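You operate a simulated robot arm through the tools that you are given. There is no shell and no other tool.

The job below is to be done with a simulated robot arm. You get a single attempt, and the scene is never put back.

Task
Oil the machine to the red line, shut its olive door and turn the wheel to its mark.
Fine: oil knob to OIL, pump the yellow button, oil knob back to OFF; turn the green wheel forward, after the door is shut. Where these are worked on the way, their far stop is far enough and under half their travel is too little: oil knob.

The check looks at the end state, three seconds after you hand in, the way a careful person would. Anything else that was tipped, shoved, dropped, spilled or broken makes it a failure.

Robot
A 7-joint arm with a two-finger parallel gripper, fixed in place. Base frame: the origin is at the foot of the arm, x ahead of it, y to its left, z up; the work surface is at about z = 780. Readings come in mm, rad, newtons and seconds.
With the tool pointing down near the work surface it reaches from about 300 to 700 mm from the base axis. Its first joint turns from -1.152 to 1.152 rad. Payload 1.57 kg.
Tool frame: the origin (TCP) lies between the finger pads and is the grasp point; the fingertips stand 30 mm ahead of it; z points along the fingers, y is the line along which they close. The gripper opens to 110 mm. The fingers are 24 mm wide and 12 mm thick; the gripper's body (48 by 112 mm) begins 78 mm behind the TCP.
Orientation is that of the tool frame in the base frame, as a unit quaternion [x, y, z, w]. With the fingers straight down and closing along the base's y, the tool's x points along the base's -x, its y along +y and its z along -z.

Tools
- The arm moves only by the tool play_rows. Its argument "plan" is a list of rows, each an object (a shift or turn left out is 0, a gripper value left out holds the last) with "travel": the shift along the base's x, y, z in mm, a list of three; "turn": the turn, a rotation vector about the base's x, y, z in degrees, a list of three; "grip": the opening in per cent of the stroke, from 0 (shut) to 100 (fully open). In form: [{"travel": [x, y, z], "turn": [rx, ry, rz], "grip": grip}, ...]. A call has 1 to 20 rows; each row is the pose to reach, as a shift and turn from the pose commanded when the call began. Each row takes 0.2 s and may step no farther than 50 mm and 0.15 rad from the row before; otherwise, or with a gripper value out of range, the whole call is refused. A pose out of reach is approached as far as the arm can. The call stops where the force on the tool passes 40 N (or 10 N more than at its start, if that is more) or the arm is blocked; 0.2 s more then pass. Each finger travels about 108 mm/s and halts on what it meets, pressing with about 30 N; the grip force reading is that of the motor and also rises with nothing between the fingers. The clock runs only during rows and for 0.2 s after the last one: add rows that repeat a pose to give the fingers time. The reply holds the time, the measured pose of the TCP, the force on the tool along the base axes, the opening and the grip force, in the units named above and with some noise, with the torque about the TCP (base axes, N m) and any sound that the robot's microphone picked up.
- Cameras (640 x 400 px; columns grow to the right, rows downward): "scene" is fixed at [152.4, -379.8, 1407.9]; the picture's right is [0.89, -0.46, 0.00], its down [-0.25, -0.47, -0.85] and it looks along [0.39, 0.75, -0.53] (base axes); focal length 231 px, centre (320, 200). "wrist" rides on the gripper at [70, 16, -141] in the tool frame; the picture's right is [-0.23, 0.97, 0.00], its down [-0.85, -0.20, -0.48] and it looks along [-0.47, -0.11, 0.88] (tool axes); focal length 222 px, centre (320, 200).
- capture(camera): a new picture of that camera. It takes no simulated time.
- locate(camera, pixels): for up to 12 pixels [column, row] of the newest picture of that camera ("zoom" is the newest enlarged one), the place [x, y, z] in the base frame of the surface seen there, good to about 2 mm. It takes no simulated time.
- inspect(camera, box): a new picture of the part [left, top, right, bottom] of that camera's present view, enlarged. It takes no simulated time.
- finish_job(): hands the job in; it is judged then, once.

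Leave the gripper open and the arm clear of the work at the hand-in unless told otherwise.

The tools are called after "Emit:" as a command line: name --argument value ..., lists and objects as JSON in quotes. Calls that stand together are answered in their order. play_rows: Moves the arm, as the interface text tells. Its arguments: {"type":"object","properties":{"plan":{"type":"array"}},"required":["plan"]} The other tools are called the same way: capture (camera) takes a picture; locate (camera, pixels) gives the place of the surface under pixels of a picture; inspect (camera, box) takes an enlarged picture of a part of a camera's view; finish_job () hands the job in.

At the start:

```text
t: 0.0
tcp_pos: [362.9, 55.4, 1293.7]
ee_rot: [0.0, 1.0, 0.0, 0.0]
ft_force: [0.5, -0.5, -0.2]
ft_torque: [-0.03, 0.02, 0.0]
opening: 109.8
gripper_force: 0.0
```

scene: 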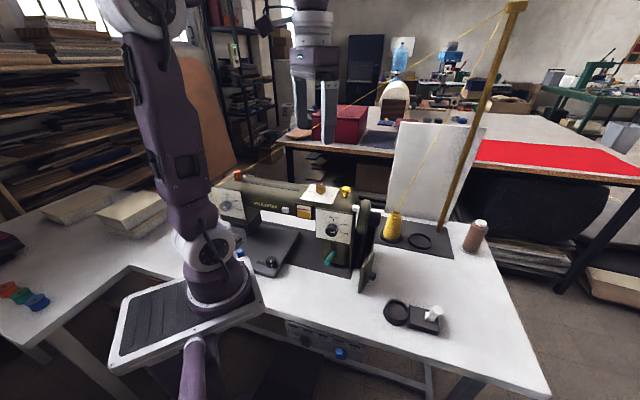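
wrist: 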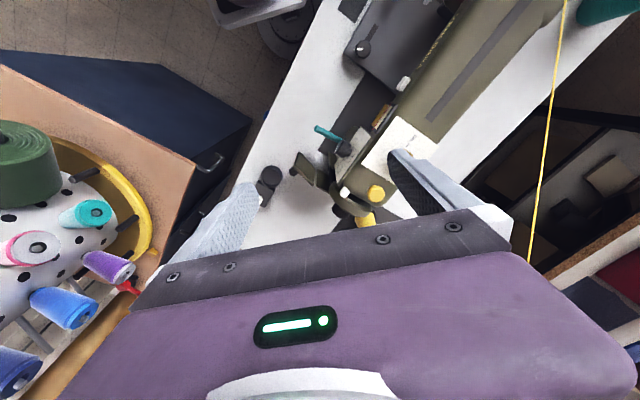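

I see a sewing-machine-like device on the table in the scene picture, around columns 220–380, rows 170–290. I'll enlarge that part for detail and take fresh pictures.

Emit:
inspect --camera "scene" --box '[210, 160, 390, 300]'

Emit:
inspect --camera "wrist" --box '[240, 0, 560, 240]'

```text
2.86 times, centred on (300, 230) of scene
```

zoom: 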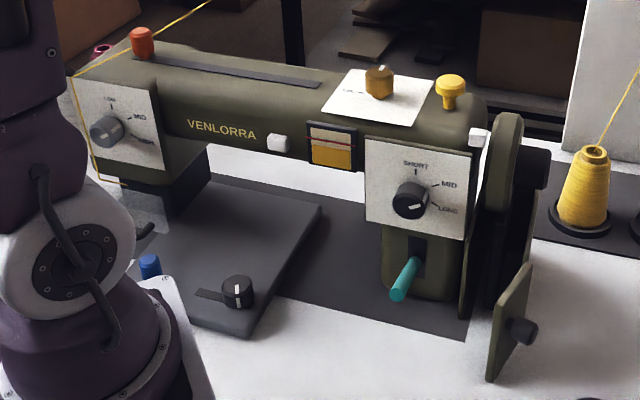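

```text
1.67 times, centred on (400, 120) of wrist
```

zoom: 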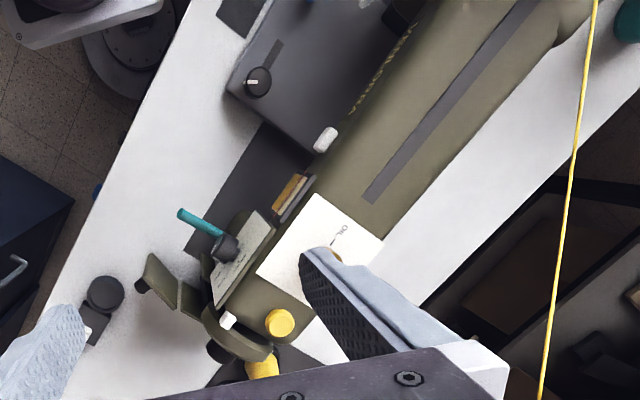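

The brass knob on the white plate looks like the oil knob. The yellow button is beside it, the sight glass is at about (303,211), the open door at about (367,270) and the wheel at about (360,220). I'll enlarge further.

Emit:
inspect --camera "scene" --box '[285, 170, 385, 232]'

Emit:
inspect --camera "scene" --box '[315, 180, 395, 300]'

Emit:
inspect --camera "scene" --box '[285, 195, 325, 225]'

```text
6.40 times, centred on (335, 201) of scene
```

zoom: 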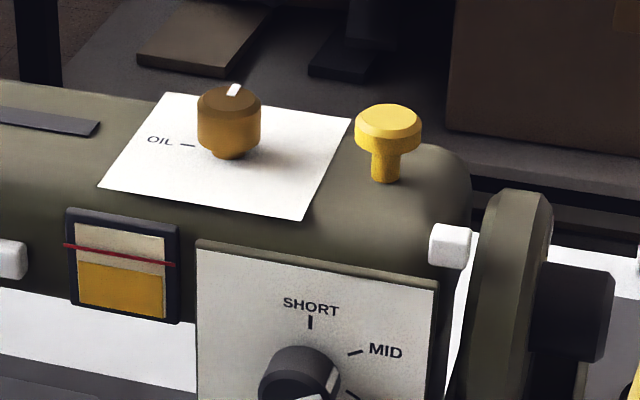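

```text
3.33 times, centred on (355, 240) of scene
```

zoom: 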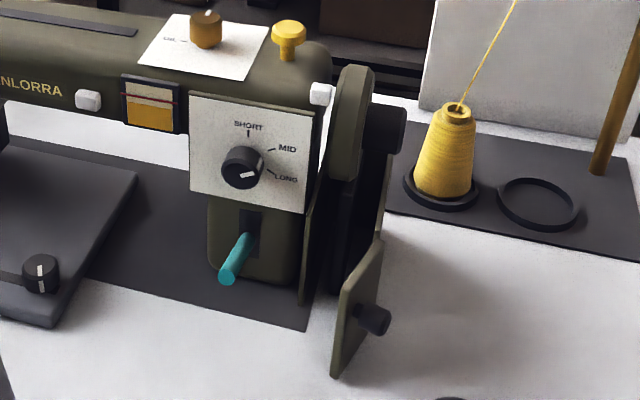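

```text
13.33 times, centred on (305, 210) of scene
```

zoom: 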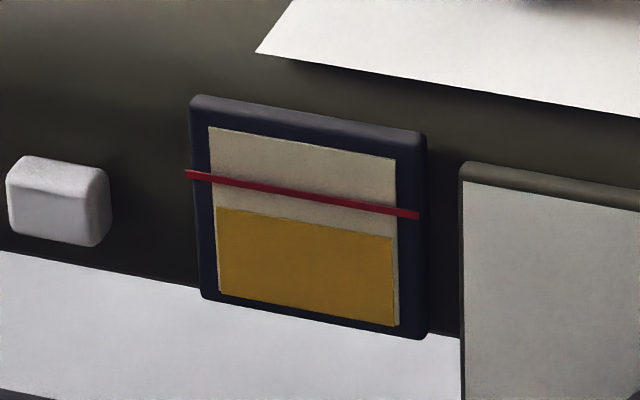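

The sight glass shows oil below the red line. The knob's white pointer is toward the far side, with OIL at its left. Next I'll get the places of the key features from the enlarged picture.

Emit:
inspect --camera "scene" --box '[285, 170, 385, 232]'

Emit:
locate --camera "zoom" --pixels '[[228, 92], [235, 97], [212, 105], [255, 100], [228, 140], [228, 155], [388, 118], [386, 175], [190, 145], [170, 98], [345, 122], [303, 215]]'

Emit:
locate --camera "zoom" --pixels '[[105, 185], [450, 230], [450, 255], [520, 195], [500, 260], [480, 330], [575, 270], [580, 330], [120, 240], [120, 280], [310, 310], [300, 380]]'

```text
6.40 times, centred on (335, 201) of scene
```

zoom: 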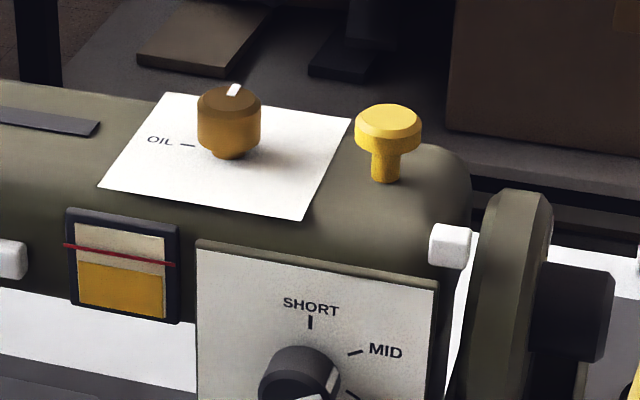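

```text
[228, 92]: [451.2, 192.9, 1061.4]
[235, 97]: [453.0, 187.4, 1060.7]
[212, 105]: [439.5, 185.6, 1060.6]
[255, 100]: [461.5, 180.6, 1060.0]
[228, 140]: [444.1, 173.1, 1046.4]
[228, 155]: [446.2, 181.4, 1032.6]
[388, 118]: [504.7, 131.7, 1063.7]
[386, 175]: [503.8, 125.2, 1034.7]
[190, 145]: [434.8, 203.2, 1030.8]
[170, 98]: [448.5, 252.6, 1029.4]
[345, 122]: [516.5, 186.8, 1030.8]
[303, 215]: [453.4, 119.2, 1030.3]
```

```text
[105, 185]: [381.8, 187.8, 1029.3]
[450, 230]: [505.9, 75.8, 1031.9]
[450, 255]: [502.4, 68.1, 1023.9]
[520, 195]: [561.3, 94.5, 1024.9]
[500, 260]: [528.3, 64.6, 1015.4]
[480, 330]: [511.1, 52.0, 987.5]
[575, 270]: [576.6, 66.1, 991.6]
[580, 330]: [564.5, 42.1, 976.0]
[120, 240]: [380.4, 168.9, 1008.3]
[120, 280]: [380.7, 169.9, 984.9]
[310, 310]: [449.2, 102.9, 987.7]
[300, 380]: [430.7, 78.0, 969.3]
```

The plate's corners show the machine's long axis running along about (0.72, −0.69) toward the wheel, and the front facing about (−0.69, −0.72). Next I'll locate the door and the lower end of the machine.

Emit:
inspect --camera "scene" --box '[335, 190, 395, 300]'

Emit:
capture --camera "wrist"

```text
3.64 times, centred on (365, 245) of scene
```

zoom: 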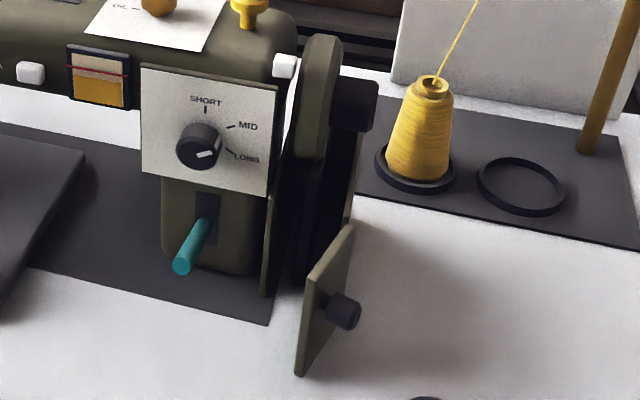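

```text
taken
```

wrist: 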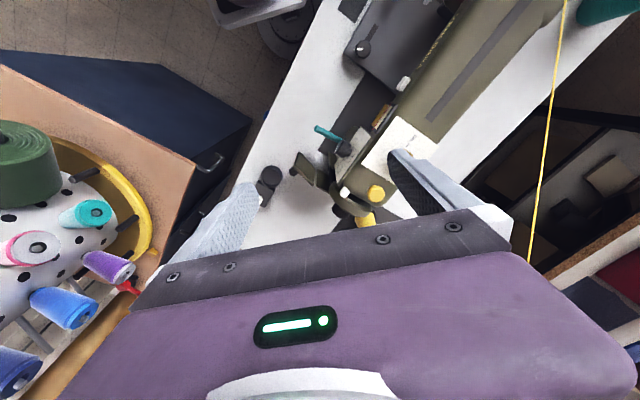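

Emit:
locate --camera "zoom" --pixels '[[350, 230], [320, 270], [308, 290], [300, 372], [328, 330], [345, 265], [345, 310], [266, 250], [266, 295], [285, 160], [320, 150], [355, 170]]'

Emit:
locate --camera "zoom" --pixels '[[320, 40], [320, 90], [300, 150], [340, 100], [370, 100], [352, 115], [283, 65], [205, 220], [185, 260], [358, 318], [320, 200], [310, 240]]'

Emit:
inspect --camera "wrist" --box '[240, 100, 440, 235]'

```text
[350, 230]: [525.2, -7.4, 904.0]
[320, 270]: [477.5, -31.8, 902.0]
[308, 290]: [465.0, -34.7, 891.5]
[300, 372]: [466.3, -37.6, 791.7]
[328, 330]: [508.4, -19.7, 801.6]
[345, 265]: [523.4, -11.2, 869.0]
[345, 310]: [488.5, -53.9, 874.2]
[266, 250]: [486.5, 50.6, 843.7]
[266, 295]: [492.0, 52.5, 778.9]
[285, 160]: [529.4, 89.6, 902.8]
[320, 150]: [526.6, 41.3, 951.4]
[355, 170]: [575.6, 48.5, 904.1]
```

```text
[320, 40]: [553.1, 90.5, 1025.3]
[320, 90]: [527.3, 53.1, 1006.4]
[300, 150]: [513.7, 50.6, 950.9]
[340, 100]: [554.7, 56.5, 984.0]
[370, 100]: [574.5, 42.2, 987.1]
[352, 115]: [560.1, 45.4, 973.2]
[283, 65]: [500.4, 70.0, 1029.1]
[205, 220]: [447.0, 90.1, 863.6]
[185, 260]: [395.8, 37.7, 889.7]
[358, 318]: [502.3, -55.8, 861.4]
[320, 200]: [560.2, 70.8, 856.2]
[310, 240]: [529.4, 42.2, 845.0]
```

```text
2.96 times, centred on (340, 168) of wrist
```

zoom: 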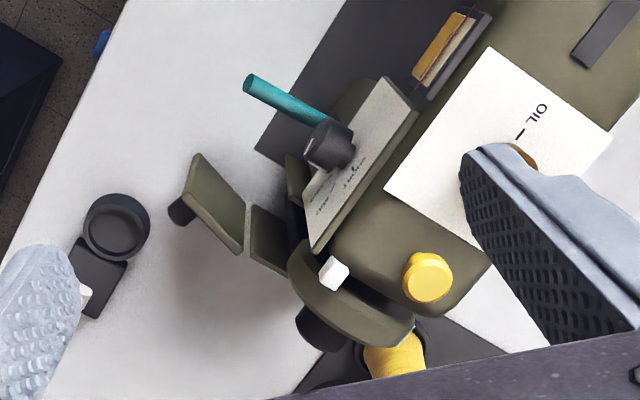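

The door's hinge edge is near (525,−7) and its free edge near (465,−35), with its black knob on the outer side. The wheel axis is near z 970. A yellow thread crosses the space from the pole top to the machine, so I need its 3D place before moving; I'll zoom on it.

Emit:
inspect --camera "scene" --box '[340, 0, 530, 120]'

Emit:
inspect --camera "scene" --box '[220, 90, 350, 190]'

```text
3.33 times, centred on (435, 60) of scene
```

zoom: 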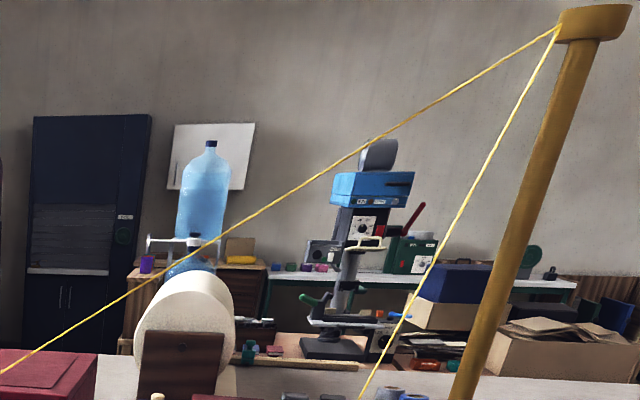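

```text
4.00 times, centred on (285, 140) of scene
```

zoom: 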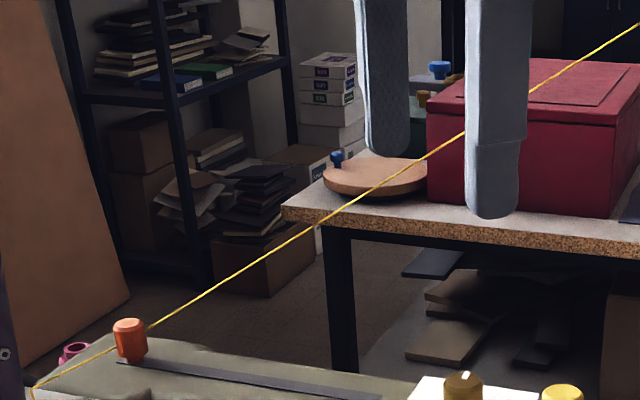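

The thread runs behind the gripper from the pole's tip to the machine's left end. I'll locate points on it.

Emit:
locate --camera "zoom" --pixels '[[600, 49], [560, 74], [430, 157], [380, 184], [300, 236], [200, 297], [150, 330], [33, 388], [130, 340], [60, 375], [240, 272], [620, 37]]'

Emit:
inspect --camera "scene" --box '[450, 0, 530, 50]'

```text
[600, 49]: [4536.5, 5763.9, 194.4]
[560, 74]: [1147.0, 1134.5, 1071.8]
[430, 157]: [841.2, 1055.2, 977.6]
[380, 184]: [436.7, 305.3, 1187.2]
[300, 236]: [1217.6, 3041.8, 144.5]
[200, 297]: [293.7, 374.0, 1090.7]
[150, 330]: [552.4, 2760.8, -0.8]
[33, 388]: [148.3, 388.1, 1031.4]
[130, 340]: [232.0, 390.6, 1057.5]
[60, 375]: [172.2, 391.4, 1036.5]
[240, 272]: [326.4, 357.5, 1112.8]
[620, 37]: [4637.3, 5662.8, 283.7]
```

```text
8.00 times, centred on (490, 25) of scene
```

zoom: 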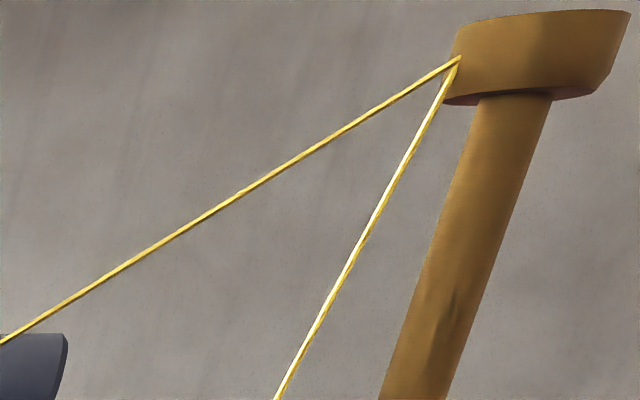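

Emit:
locate --camera "zoom" --pixels '[[455, 62], [400, 95], [300, 153], [200, 215], [100, 279], [420, 140], [350, 265], [285, 385], [470, 300], [530, 55], [480, 60], [610, 30]]'

Emit:
inspect --camera "scene" --box '[375, 180, 495, 260]'

```text
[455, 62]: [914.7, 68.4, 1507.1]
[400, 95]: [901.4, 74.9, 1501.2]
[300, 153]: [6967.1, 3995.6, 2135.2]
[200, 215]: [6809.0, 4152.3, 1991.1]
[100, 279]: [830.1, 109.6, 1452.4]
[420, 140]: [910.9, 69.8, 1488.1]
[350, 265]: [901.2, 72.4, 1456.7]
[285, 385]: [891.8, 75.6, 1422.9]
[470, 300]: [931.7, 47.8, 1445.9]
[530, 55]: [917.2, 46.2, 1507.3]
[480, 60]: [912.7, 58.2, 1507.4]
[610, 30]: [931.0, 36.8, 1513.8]
```

```text
5.00 times, centred on (435, 220) of scene
```

zoom: 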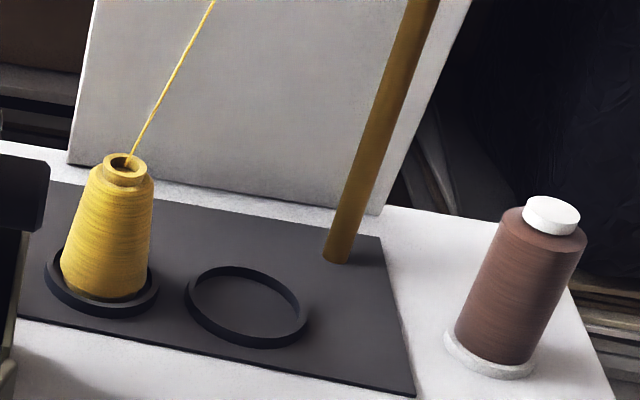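

The thread runs in a straight line from (914,68,1507) to (294,374,1091). It stays about 100 mm behind the oil knob, so tool-down work there is fine. Now I'll move to about (460,80,1180) to look down on the wheel and door with the wrist camera.

Emit:
play_rows --plan '[{"travel": [32, 8, -38]}, {"travel": [65, 17, -76]}, {"travel": [97, 25, -114]}, {"travel": [97, 25, -114]}]'

Emit:
capture --camera "wrist"

```text
refused: row 1 steps farther than a row can; nothing moved
```

```text
taken
```

wrist: 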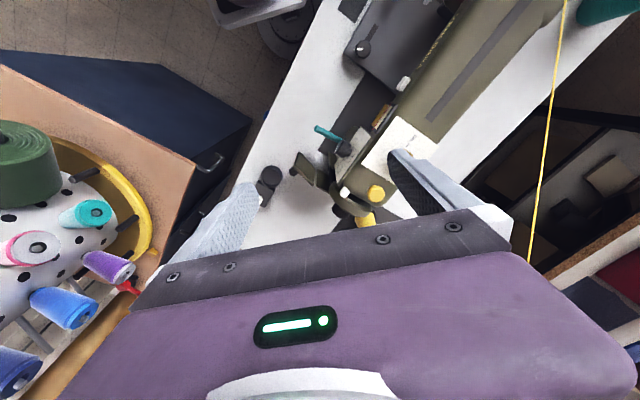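

The first step was 50.3 mm, just over the limit, so the call was refused. I'll repeat it with smaller steps.

Emit:
play_rows --plan '[{"travel": [24, 6, -28]}, {"travel": [49, 12, -57]}, {"travel": [73, 19, -86]}, {"travel": [97, 25, -114]}, {"travel": [97, 25, -114]}]'

Emit:
capture --camera "wrist"

```text
t: 1.2
tcp_pos: [459.1, 78.6, 1180.6]
ee_rot: [0.0, 1.0, 0.0, 0.0]
ft_force: [0.1, 0.7, 0.3]
ft_torque: [-0.02, 0.01, 0.01]
opening: 110.3
gripper_force: 0.0
```

```text
taken
```

wrist: 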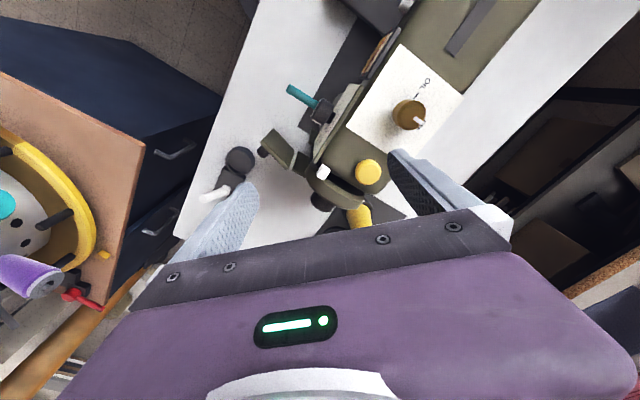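

Good view. I'll enlarge the wheel and door area and the oil plate.

Emit:
inspect --camera "wrist" --box '[250, 120, 410, 235]'

Emit:
inspect --camera "wrist" --box '[340, 40, 480, 160]'

```text
3.48 times, centred on (330, 178) of wrist
```

zoom: 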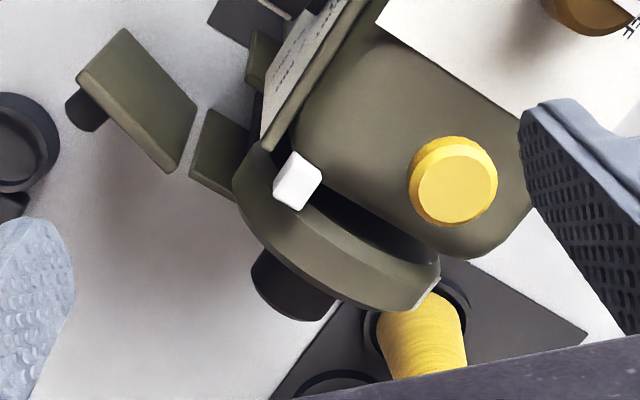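

```text
3.33 times, centred on (410, 100) of wrist
```

zoom: 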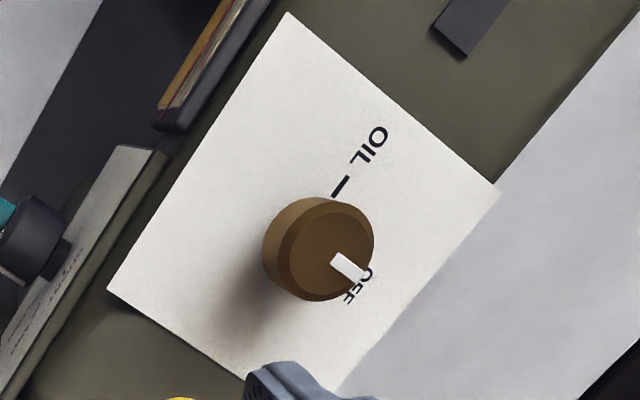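

The oil plate confirms OFF at the knob's current far-side position and OIL a quarter turn counter-clockwise from above. The wheel shows a white mark on its rear rim, at zoom (430,292), and the body has a white tab at (297,180). I'll locate those.

Emit:
inspect --camera "wrist" --box '[300, 150, 380, 210]'

Emit:
locate --camera "wrist" --pixels '[[408, 113], [416, 119], [367, 172], [324, 173], [357, 204], [325, 205]]'

```text
6.67 times, centred on (340, 180) of wrist
```

zoom: 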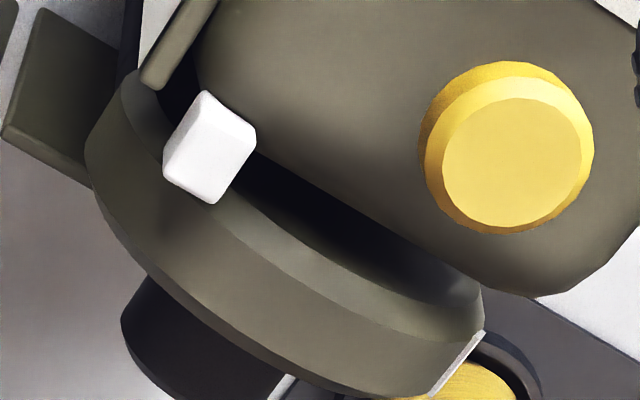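

```text
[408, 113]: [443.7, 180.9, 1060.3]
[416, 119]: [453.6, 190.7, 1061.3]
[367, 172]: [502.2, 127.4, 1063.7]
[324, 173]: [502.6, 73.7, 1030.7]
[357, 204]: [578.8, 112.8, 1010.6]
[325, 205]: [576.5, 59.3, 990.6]
```

Emit:
locate --camera "zoom" --pixels '[[475, 340], [460, 360], [440, 388], [215, 140], [190, 170], [215, 198], [300, 300], [200, 240], [400, 365], [110, 165], [150, 110], [460, 300]]'

Emit:
locate --camera "zoom" --pixels '[[285, 388], [278, 395], [180, 330], [40, 100], [90, 180], [20, 130], [100, 40], [510, 160], [480, 150], [560, 150], [510, 105], [510, 220]]'

```text
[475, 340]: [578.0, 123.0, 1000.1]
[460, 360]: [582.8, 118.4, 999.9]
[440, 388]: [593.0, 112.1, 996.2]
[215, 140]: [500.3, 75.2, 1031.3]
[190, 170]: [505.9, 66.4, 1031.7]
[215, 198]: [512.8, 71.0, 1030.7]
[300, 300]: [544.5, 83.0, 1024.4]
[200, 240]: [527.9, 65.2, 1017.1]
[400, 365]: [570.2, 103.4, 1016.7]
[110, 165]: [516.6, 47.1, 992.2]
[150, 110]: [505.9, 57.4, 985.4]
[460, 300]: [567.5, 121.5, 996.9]
```

```text
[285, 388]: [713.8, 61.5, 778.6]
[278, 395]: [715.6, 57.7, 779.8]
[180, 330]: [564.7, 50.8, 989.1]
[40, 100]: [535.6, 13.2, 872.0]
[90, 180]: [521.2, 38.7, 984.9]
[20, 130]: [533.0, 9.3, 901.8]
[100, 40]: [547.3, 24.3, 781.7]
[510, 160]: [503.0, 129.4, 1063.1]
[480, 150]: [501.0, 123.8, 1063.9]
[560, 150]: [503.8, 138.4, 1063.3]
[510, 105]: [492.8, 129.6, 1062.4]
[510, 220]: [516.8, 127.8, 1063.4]
```

The wheel's axis is near z 971, its rim radius is about 54 mm, and its white mark sits about 60° behind the top. The body's white tab is about 39° in front of the top. I'll start with the oil knob, first pinning its centre from this close view.

Emit:
inspect --camera "wrist" --box '[380, 85, 444, 135]'

```text
8.00 times, centred on (412, 110) of wrist
```

zoom: 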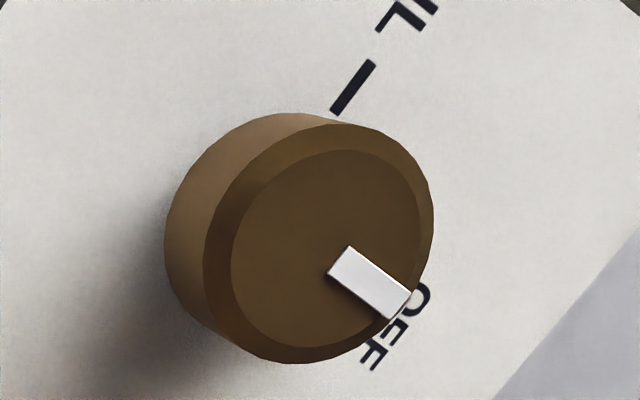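

Emit:
locate --camera "zoom" --pixels '[[325, 250], [245, 260], [405, 215], [340, 160], [300, 335], [370, 282], [220, 180], [355, 88], [190, 240]]'

```text
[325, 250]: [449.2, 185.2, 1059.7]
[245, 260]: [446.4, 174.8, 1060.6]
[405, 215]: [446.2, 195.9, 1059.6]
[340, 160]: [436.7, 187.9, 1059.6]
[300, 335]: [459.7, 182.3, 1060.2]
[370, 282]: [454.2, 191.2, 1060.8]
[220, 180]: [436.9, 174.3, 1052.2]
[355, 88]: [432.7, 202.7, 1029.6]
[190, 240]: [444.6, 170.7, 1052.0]
```

The knob's top centre is at about (448.5,185.5,1060). I'll move above it with a −20° yaw and the gripper about 60 mm open.

Emit:
play_rows --plan '[{"travel": [-4, 36, 0], "turn": [0, 0, -7], "grip": 70}, {"travel": [-8, 72, 0], "turn": [0, 0, -14], "grip": 55}, {"travel": [-11, 106, 0], "turn": [0, 0, -20], "grip": 55}, {"travel": [-11, 106, -40], "turn": [0, 0, -20], "grip": 55}, {"travel": [-11, 106, -40], "turn": [0, 0, -20], "grip": 55}]'

Emit:
capture --camera "wrist"

Emit:
capture --camera "scene"

```text
t: 2.4
tcp_pos: [447.8, 186.1, 1138.1]
ee_rot: [0.175, 0.985, 0.001, 0.0]
ft_force: [0.7, -0.4, -0.2]
ft_torque: [0.0, 0.02, 0.02]
opening: 60.3
gripper_force: 0.0
```

```text
taken
```

wrist: 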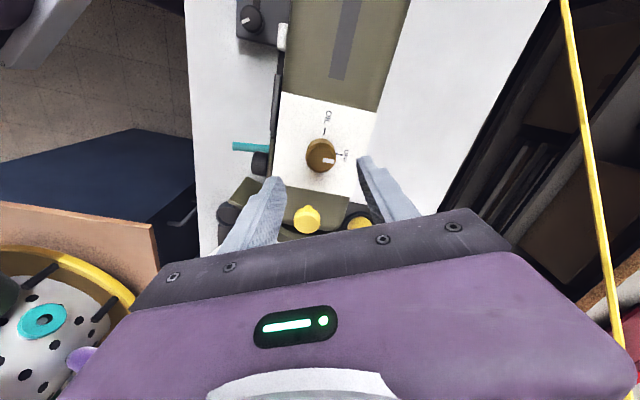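

```text
taken
```

scene: 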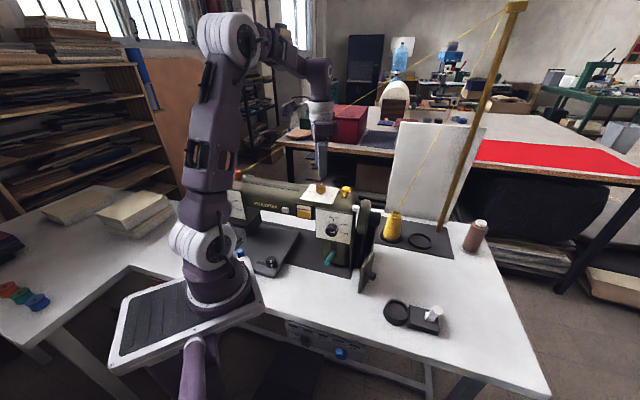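

The TCP is over the knob at (447.8,186.1,1138). I'll go down 72 mm so the fingertips end at about z 1036, clear of the plate at 1030, and stay open.

Emit:
play_rows --plan '[{"travel": [0.5, -0.5, -30]}, {"travel": [0.5, -0.5, -55]}, {"travel": [0.5, -0.5, -71]}, {"travel": [0.5, -0.5, -71]}]'

Emit:
inspect --camera "scene" --box '[285, 150, 385, 232]'

Emit:
inspect --camera "wrist" --box '[240, 120, 420, 240]'

```text
t: 3.4
tcp_pos: [449.6, 184.8, 1068.9]
ee_rot: [0.174, 0.985, 0.0, 0.001]
ft_force: [0.0, 0.2, 0.9]
ft_torque: [0.01, -0.01, 0.05]
opening: 60.4
gripper_force: 0.1
```

```text
4.88 times, centred on (335, 191) of scene
```

zoom: 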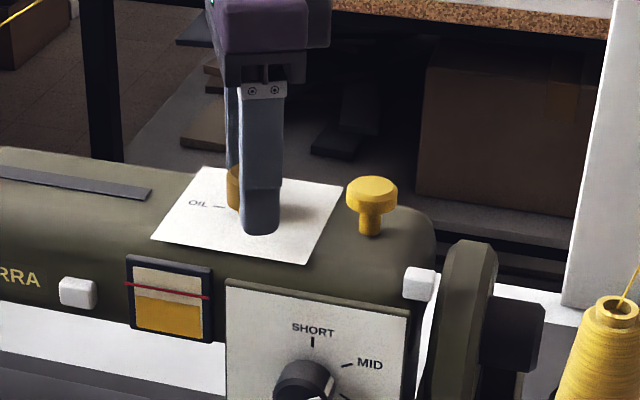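

```text
3.33 times, centred on (330, 180) of wrist
```

zoom: 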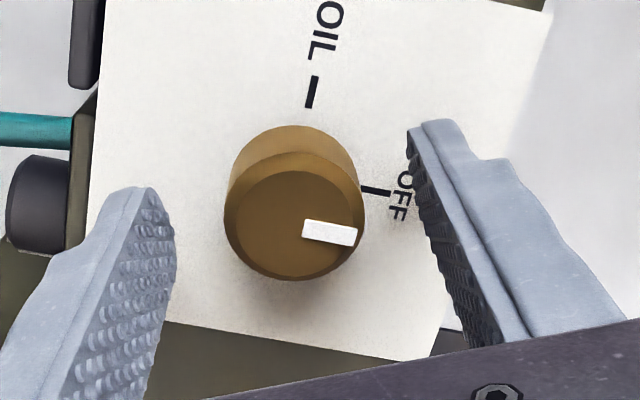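

The fingers straddle the knob evenly. I'll close the grip on it.

Emit:
play_rows --plan '[{"travel": [0, 0, -2], "grip": 25}, {"travel": [0, 0, -2], "grip": 20}, {"travel": [0, 0, -2], "grip": 20}]'

```text
t: 4.2
tcp_pos: [450.2, 187.1, 1067.0]
ee_rot: [0.174, 0.985, 0.003, 0.002]
ft_force: [7.7, 19.4, 10.9]
ft_torque: [0.12, -0.01, -0.04]
opening: 31.8
gripper_force: 40.8
```

It gripped at 31.8 mm, but a 20 N side force shows the knob is a couple of mm off in +y. I'll shift to relax that.

Emit:
play_rows --plan '[{"travel": [1, 2, 1]}, {"travel": [1, 2, 1]}]'

```text
t: 4.8
tcp_pos: [450.3, 188.4, 1067.4]
ee_rot: [0.175, 0.985, -0.001, -0.001]
ft_force: [7.1, 13.1, -8.2]
ft_torque: [0.02, -1.13, 0.03]
opening: 31.5
gripper_force: 40.0
```

The side force dropped to 13 N. I'll shift a little more.

Emit:
play_rows --plan '[{"travel": [0.7, 1.3, -0.5]}, {"travel": [0.7, 1.3, -0.5]}]'

```text
t: 5.4
tcp_pos: [449.3, 188.6, 1066.3]
ee_rot: [0.174, 0.985, -0.001, 0.0]
ft_force: [-4.4, -2.5, -0.6]
ft_torque: [0.07, 0.06, -0.02]
opening: 31.7
gripper_force: 40.1
```

Forces are now near zero. I'll turn the knob +90° counter-clockwise toward OIL.

Emit:
play_rows --plan '[{"turn": [0, 0, 8]}, {"turn": [0, 0, 16]}, {"turn": [0, 0, 24]}, {"turn": [0, 0, 32]}, {"turn": [0, 0, 40]}, {"turn": [0, 0, 48]}, {"turn": [0, 0, 56]}, {"turn": [0, 0, 64]}, {"turn": [0, 0, 72]}, {"turn": [0, 0, 80]}, {"turn": [0, 0, 86]}, {"turn": [0, 0, 90]}, {"turn": [0, 0, 90]}]'

Emit:
capture --camera "wrist"

Emit:
inspect --camera "wrist" --box '[240, 100, 440, 240]'

```text
t: 8.2
tcp_pos: [450.6, 187.9, 1067.7]
ee_rot: [-0.575, 0.818, 0.0, 0.001]
ft_force: [-24.3, 0.2, -20.0]
ft_torque: [-0.84, 0.38, 0.0]
opening: 31.7
gripper_force: 40.9
```

```text
taken
```

wrist: 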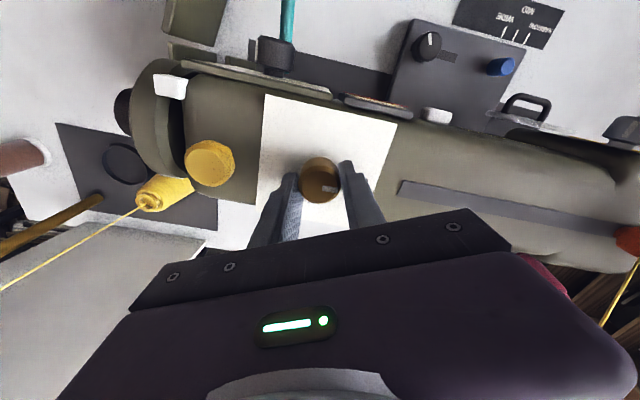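

```text
2.86 times, centred on (340, 170) of wrist
```

zoom: 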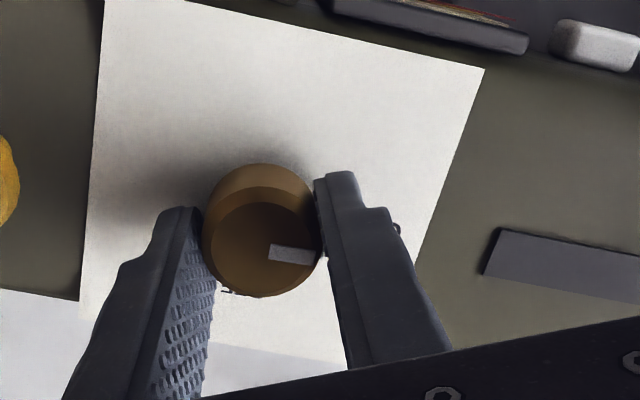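

The pointer turned with the gripper by 90°. There's no z torque yet, so I'll try a few degrees more, re-centring a bit, to see whether a stop is there.

Emit:
play_rows --plan '[{"travel": [-1, 0, -1], "turn": [0, 0, 3]}, {"travel": [-1, 0, -1], "turn": [0, 0, 6]}, {"travel": [-1, 0, -1], "turn": [0, 0, 6]}]'

Emit:
inspect --camera "wrist" --box '[240, 100, 440, 240]'

```text
t: 9.0
tcp_pos: [449.8, 189.3, 1067.8]
ee_rot: [-0.615, 0.788, 0.0, 0.002]
ft_force: [-17.6, 5.6, 15.6]
ft_torque: [0.33, 0.67, -0.58]
opening: 31.3
gripper_force: 40.6
```

```text
2.86 times, centred on (340, 170) of wrist
```

zoom: 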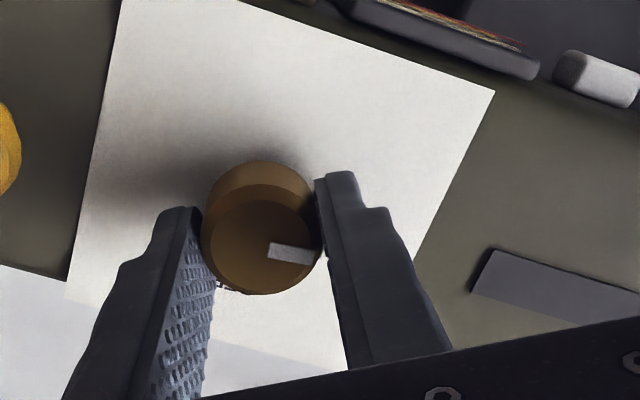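

The torque of −0.58 N m says the knob is at its stop, at OIL. I'll open the fingers and lift.

Emit:
play_rows --plan '[{"grip": 45}, {"grip": 55}, {"grip": 55}, {"travel": [0, 0, 30], "grip": 55}, {"travel": [0, 0, 75], "grip": 55}, {"travel": [0, 0, 75], "grip": 55}]'

Emit:
capture --camera "wrist"

Emit:
inspect --camera "scene" --box '[285, 150, 385, 232]'

```text
t: 10.4
tcp_pos: [450.4, 188.8, 1142.6]
ee_rot: [-0.616, 0.787, -0.001, 0.0]
ft_force: [0.0, -0.7, 0.1]
ft_torque: [0.0, -0.03, -0.04]
opening: 60.4
gripper_force: 0.1
```

```text
taken
```

wrist: 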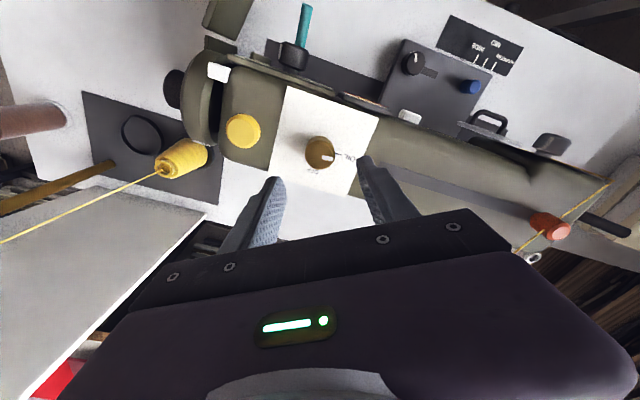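

```text
4.88 times, centred on (335, 191) of scene
```

zoom: 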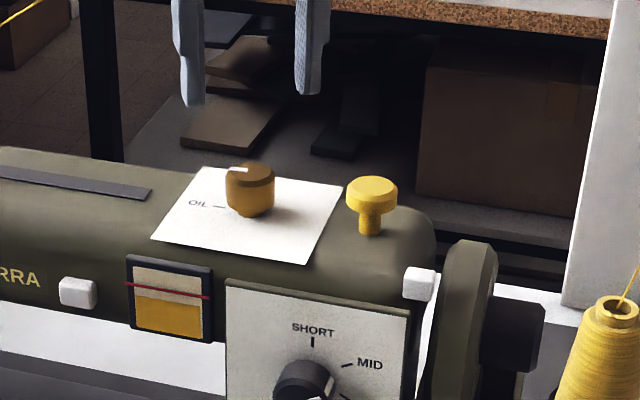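

The pointer now aims at OIL. Next I'll close the fingers and move above the yellow button at about (505,132).

Emit:
play_rows --plan '[{"travel": [27, -28, 0], "grip": 0}, {"travel": [54.5, -56, 0], "grip": 0}, {"travel": [54.5, -56, -20], "grip": 0}, {"travel": [54.5, -56, -42], "grip": 0}, {"travel": [54.5, -56, -42], "grip": 0}]'

Emit:
capture --camera "wrist"

Emit:
inspect --camera "scene" --box '[285, 150, 385, 232]'

```text
t: 11.6
tcp_pos: [502.2, 133.6, 1099.0]
ee_rot: [-0.616, 0.788, 0.0, -0.001]
ft_force: [0.6, 0.2, -0.3]
ft_torque: [0.03, 0.0, -0.01]
opening: 0.1
gripper_force: 21.2
```

```text
taken
```

wrist: 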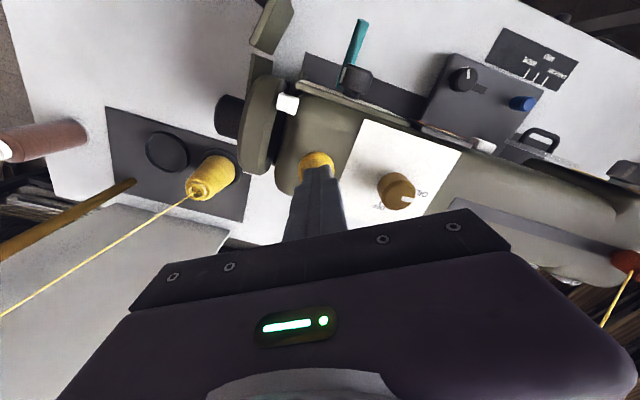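

```text
4.88 times, centred on (335, 191) of scene
```

zoom: 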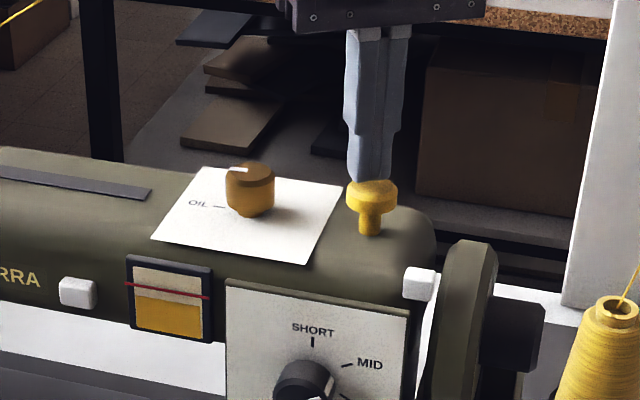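

The fingertips are centred over the button. I'll press down gradually and then come back up.

Emit:
play_rows --plan '[{"travel": [1, 0, -5]}, {"travel": [1, 0, -9]}, {"travel": [1, 0, -12]}, {"travel": [1, 0, -15]}]'

Emit:
inspect --camera "scene" --box '[285, 170, 385, 232]'

```text
t: 12.6
tcp_pos: [505.0, 133.4, 1084.9]
ee_rot: [-0.616, 0.788, -0.001, 0.0]
ft_force: [-2.1, 1.2, 4.5]
ft_torque: [0.05, 0.05, 0.01]
opening: 0.0
gripper_force: 21.5
heard: click
```

```text
6.40 times, centred on (335, 201) of scene
```

zoom: 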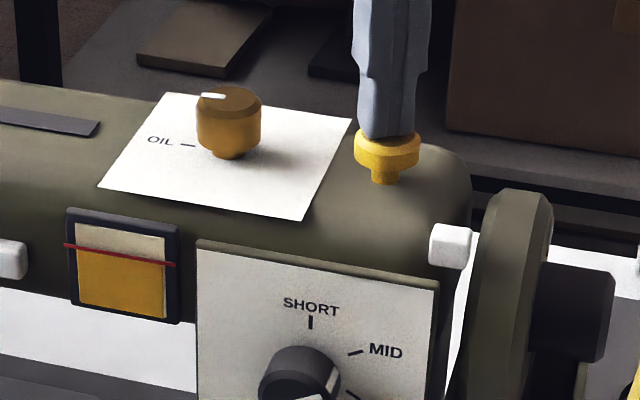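

I heard a click and the oil appears to have risen. I'll zoom on the glass.

Emit:
inspect --camera "scene" --box '[285, 195, 325, 225]'

```text
13.33 times, centred on (305, 210) of scene
```

zoom: 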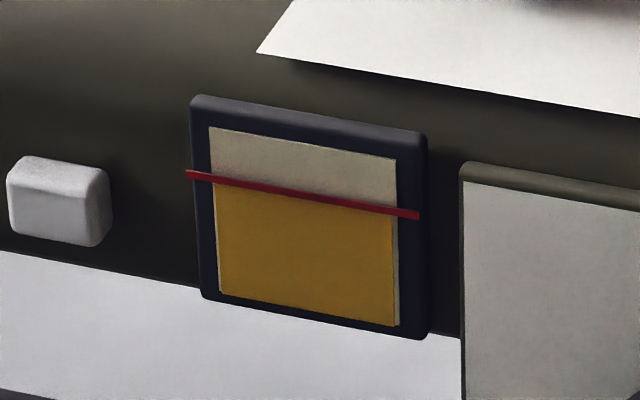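

The level is now right by the red line's lower edge as seen from above. I'll release the button and re-check from a more level viewpoint before pumping again.

Emit:
play_rows --plan '[{"travel": [0, 0, 8]}, {"travel": [0, 0, 20]}, {"travel": [0, 0, 40]}, {"travel": [0, 0, 40]}]'

Emit:
inspect --camera "scene" --box '[293, 200, 317, 218]'

Emit:
locate --camera "zoom" --pixels '[[200, 135], [440, 185], [200, 150], [440, 205], [200, 200], [440, 300], [200, 110], [440, 130], [300, 155], [300, 170], [300, 140], [300, 190]]'

```text
t: 13.6
tcp_pos: [504.7, 133.1, 1125.8]
ee_rot: [-0.615, 0.789, 0.0, 0.0]
ft_force: [-0.5, 0.3, -0.2]
ft_torque: [-0.02, -0.01, -0.05]
opening: 0.0
gripper_force: 21.2
```

```text
16.00 times, centred on (305, 209) of scene
```

zoom: 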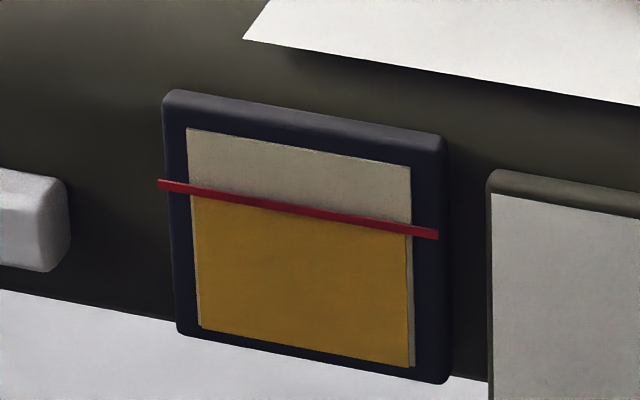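

```text
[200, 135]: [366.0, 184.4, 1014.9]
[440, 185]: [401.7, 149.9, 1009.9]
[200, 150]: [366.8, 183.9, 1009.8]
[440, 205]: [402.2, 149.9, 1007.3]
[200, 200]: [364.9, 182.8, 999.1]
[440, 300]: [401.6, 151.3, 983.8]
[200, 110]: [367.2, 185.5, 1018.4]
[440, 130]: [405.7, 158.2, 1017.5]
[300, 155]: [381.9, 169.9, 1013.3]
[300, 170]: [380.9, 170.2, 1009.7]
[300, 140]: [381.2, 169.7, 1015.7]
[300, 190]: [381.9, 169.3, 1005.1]
```

I'll zoom further on the line's ends.

Emit:
inspect --camera "scene" --box '[294, 204, 304, 212]'

Emit:
inspect --camera "scene" --box '[303, 206, 313, 214]'

```text
16.00 times, centred on (299, 208) of scene
```

zoom: 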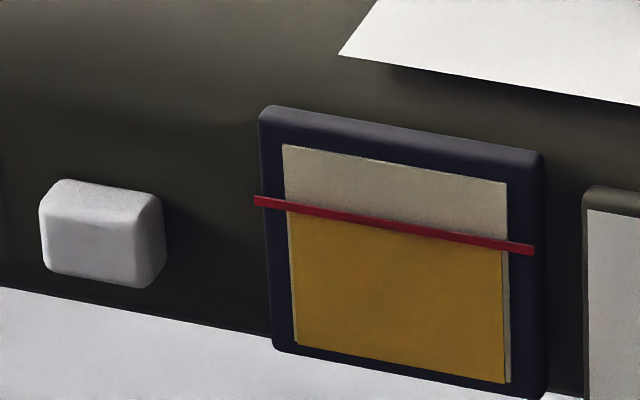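

```text
16.00 times, centred on (308, 210) of scene
```

zoom: 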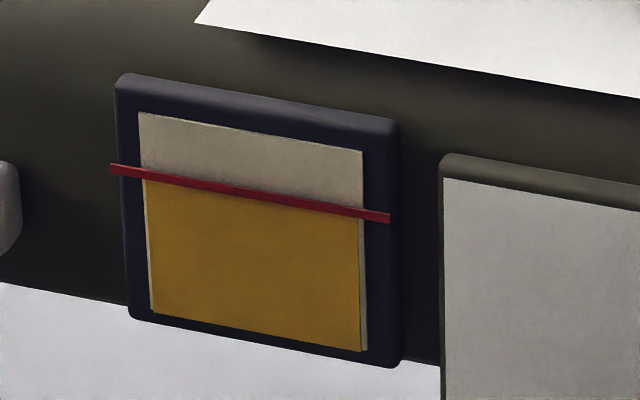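

I'll measure heights around the line to compare the oil top with the line's centre.

Emit:
locate --camera "zoom" --pixels '[[250, 184], [250, 187], [250, 189], [250, 191], [250, 193], [250, 195], [250, 197], [250, 199], [250, 201], [250, 204], [250, 210], [250, 320]]'

Emit:
locate --camera "zoom" --pixels '[[116, 168], [120, 169], [125, 170], [384, 218], [378, 216], [372, 215], [250, 330], [250, 335], [250, 140], [250, 135], [155, 300], [145, 200]]'

```text
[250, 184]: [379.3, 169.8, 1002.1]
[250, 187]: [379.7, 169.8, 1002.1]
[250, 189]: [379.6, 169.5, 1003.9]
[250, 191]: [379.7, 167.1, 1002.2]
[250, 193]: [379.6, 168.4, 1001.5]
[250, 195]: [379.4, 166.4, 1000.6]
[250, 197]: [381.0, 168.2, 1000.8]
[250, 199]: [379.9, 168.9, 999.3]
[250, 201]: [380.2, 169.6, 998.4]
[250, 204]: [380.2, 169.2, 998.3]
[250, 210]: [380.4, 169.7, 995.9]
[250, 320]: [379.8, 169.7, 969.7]
```

```text
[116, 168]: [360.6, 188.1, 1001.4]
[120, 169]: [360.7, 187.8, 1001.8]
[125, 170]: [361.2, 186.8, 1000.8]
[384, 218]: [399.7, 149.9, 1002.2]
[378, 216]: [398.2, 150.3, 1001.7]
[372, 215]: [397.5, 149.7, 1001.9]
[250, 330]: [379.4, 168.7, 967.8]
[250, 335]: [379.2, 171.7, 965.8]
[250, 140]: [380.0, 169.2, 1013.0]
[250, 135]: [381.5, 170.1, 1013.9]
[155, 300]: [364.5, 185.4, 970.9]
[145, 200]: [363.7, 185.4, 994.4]
```

The oil top sits between about 0.7 and 3 mm below the line's centre by geometry, and one pump raised it about 8 mm. I want a more level view of the glass before deciding. I'll back off to the front at a safe height and yaw toward the glass.

Emit:
play_rows --plan '[{"travel": [-20, -5, 35], "turn": [0, 0, -6]}, {"travel": [-60, -10, 60], "turn": [0, 0, -12]}, {"travel": [-100, -20, 75], "turn": [0, 0, -18]}, {"travel": [-145, -30, 75], "turn": [0, 0, -24]}, {"travel": [-185, -45, 75], "turn": [0, 0, -30]}, {"travel": [-185, -45, 75], "turn": [0, 0, -30]}]'

```text
t: 15.0
tcp_pos: [322.0, 87.2, 1200.7]
ee_rot: [-0.39, 0.921, 0.001, 0.0]
ft_force: [-0.1, -0.2, 0.7]
ft_torque: [0.02, -0.01, 0.0]
opening: 0.0
gripper_force: 21.2
```

I'll tilt the tool about 40° toward the glass while easing down a little, to lower the camera's gaze.

Emit:
play_rows --plan '[{"travel": [0, 0, -10], "turn": [5.7, -5.5, 0]}, {"travel": [0, 0, -20], "turn": [11.5, -11.1, 0]}, {"travel": [0, 0, -40], "turn": [17.2, -16.7, 0]}, {"travel": [0, 0, -60], "turn": [23, -22.2, 0]}, {"travel": [-5, -5, -80], "turn": [28.8, -27.8, 0]}, {"travel": [-5, -5, -80], "turn": [28.8, -27.8, 0]}]'

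Emit:
capture --camera "wrist"

Emit:
capture --camera "scene"

```text
t: 16.4
tcp_pos: [314.2, 82.8, 1119.0]
ee_rot: [-0.366, 0.866, 0.134, 0.315]
ft_force: [0.1, 0.1, -1.2]
ft_torque: [-0.02, 0.01, 0.02]
opening: 0.2
gripper_force: 21.1
```

```text
taken
```

wrist: 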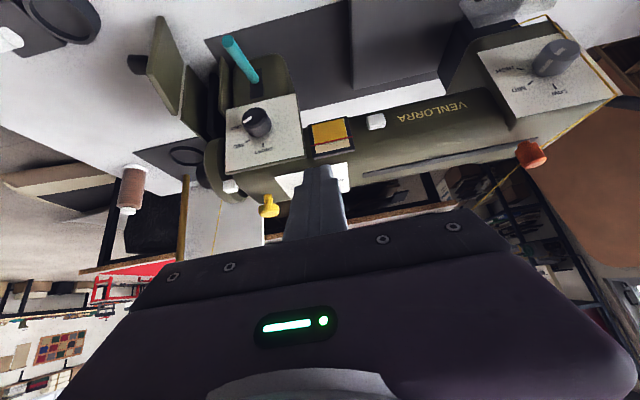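

```text
taken
```

scene: 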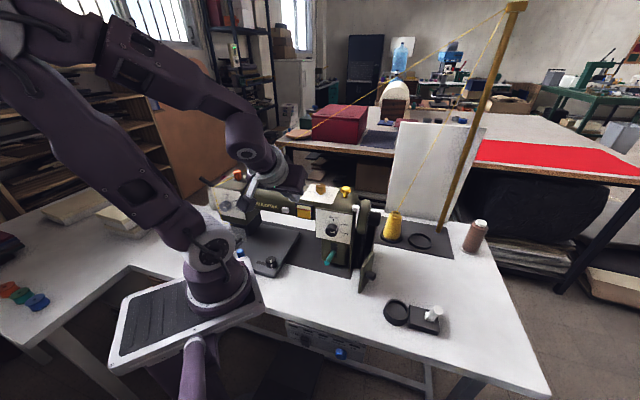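

The tilted view works; the sight glass is at about (330,137), upside-down. I'll enlarge it.

Emit:
inspect --camera "wrist" --box '[300, 112, 364, 162]'

Emit:
inspect --camera "wrist" --box '[320, 130, 344, 150]'

```text
8.00 times, centred on (332, 137) of wrist
```

zoom: 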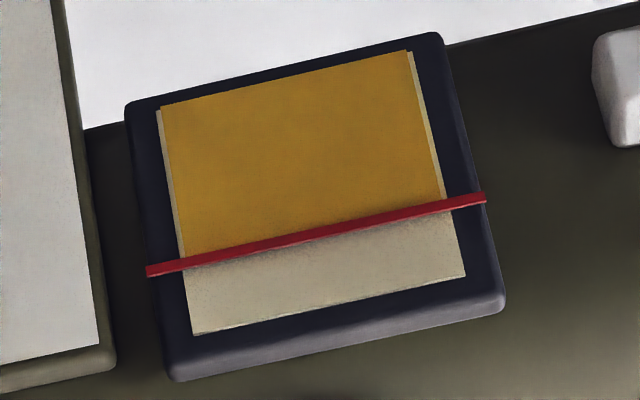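

```text
16.00 times, centred on (332, 140) of wrist
```

zoom: 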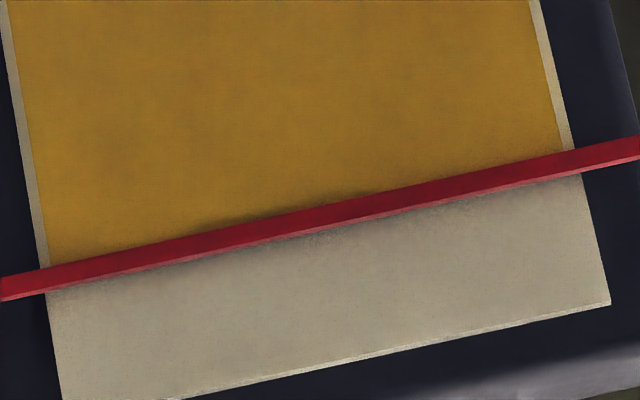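

The view is still from above, and oil meets the line here too. I'll lower 75 mm to flatten the line of sight further.

Emit:
play_rows --plan '[{"travel": [0, 0, -25]}, {"travel": [0, 0, -50]}, {"travel": [0, 0, -75]}, {"travel": [0, 0, -75]}]'

Emit:
capture --camera "wrist"

Emit:
capture --camera "scene"

```text
t: 17.4
tcp_pos: [322.5, 77.4, 1106.1]
ee_rot: [-0.369, 0.865, 0.136, 0.312]
ft_force: [0.3, 0.4, 0.8]
ft_torque: [-0.01, 0.01, -0.01]
opening: 0.2
gripper_force: 21.4
out of reach, approached as far as the arm can: row 1, 2, 3, 4
```

```text
taken
```

wrist: 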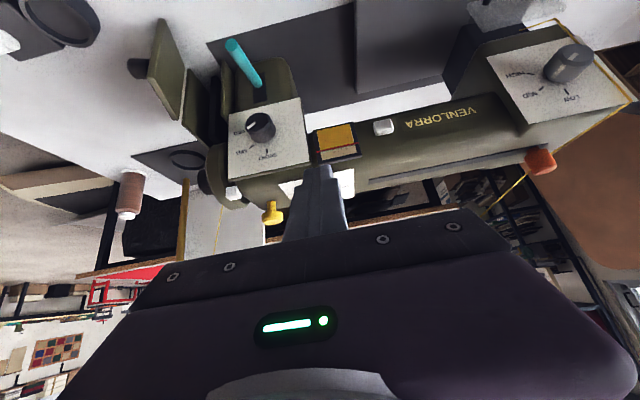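

```text
taken
```

scene: 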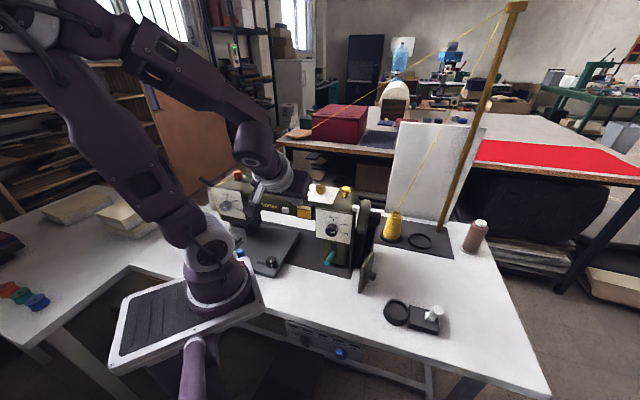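

That pose is at the arm's reach limit, so it stopped at z 1106. I'll enlarge the glass from here.

Emit:
inspect --camera "wrist" --box '[324, 130, 348, 150]'

```text
16.00 times, centred on (336, 140) of wrist
```

zoom: 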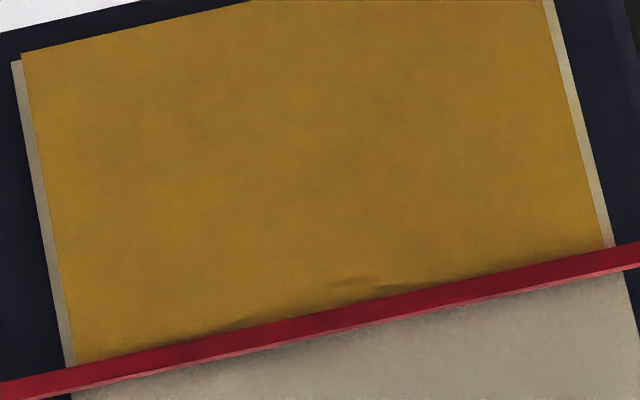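

From every view the oil top lies behind the red line, so one pump brought it to the line and a second would overshoot. I'll go back up and untilt the tool.

Emit:
play_rows --plan '[{"travel": [0, 0, 30]}, {"travel": [0, 0, 75]}, {"travel": [0, 0, 85], "turn": [-5.7, 5.5, 0]}, {"travel": [0, 0, 95], "turn": [-11.5, 11.1, 0]}, {"travel": [0, 0, 115], "turn": [-17.2, 16.7, 0]}, {"travel": [0, 0, 135], "turn": [-23, 22.2, 0]}, {"travel": [5, 5, 155], "turn": [-28.8, 27.8, 0]}, {"travel": [5, 5, 155], "turn": [-28.8, 27.8, 0]}]'

```text
t: 19.2
tcp_pos: [330.0, 86.3, 1262.9]
ee_rot: [-0.39, 0.921, -0.001, -0.001]
ft_force: [0.3, -0.5, -0.4]
ft_torque: [0.02, 0.0, -0.01]
opening: 0.2
gripper_force: 21.2
```

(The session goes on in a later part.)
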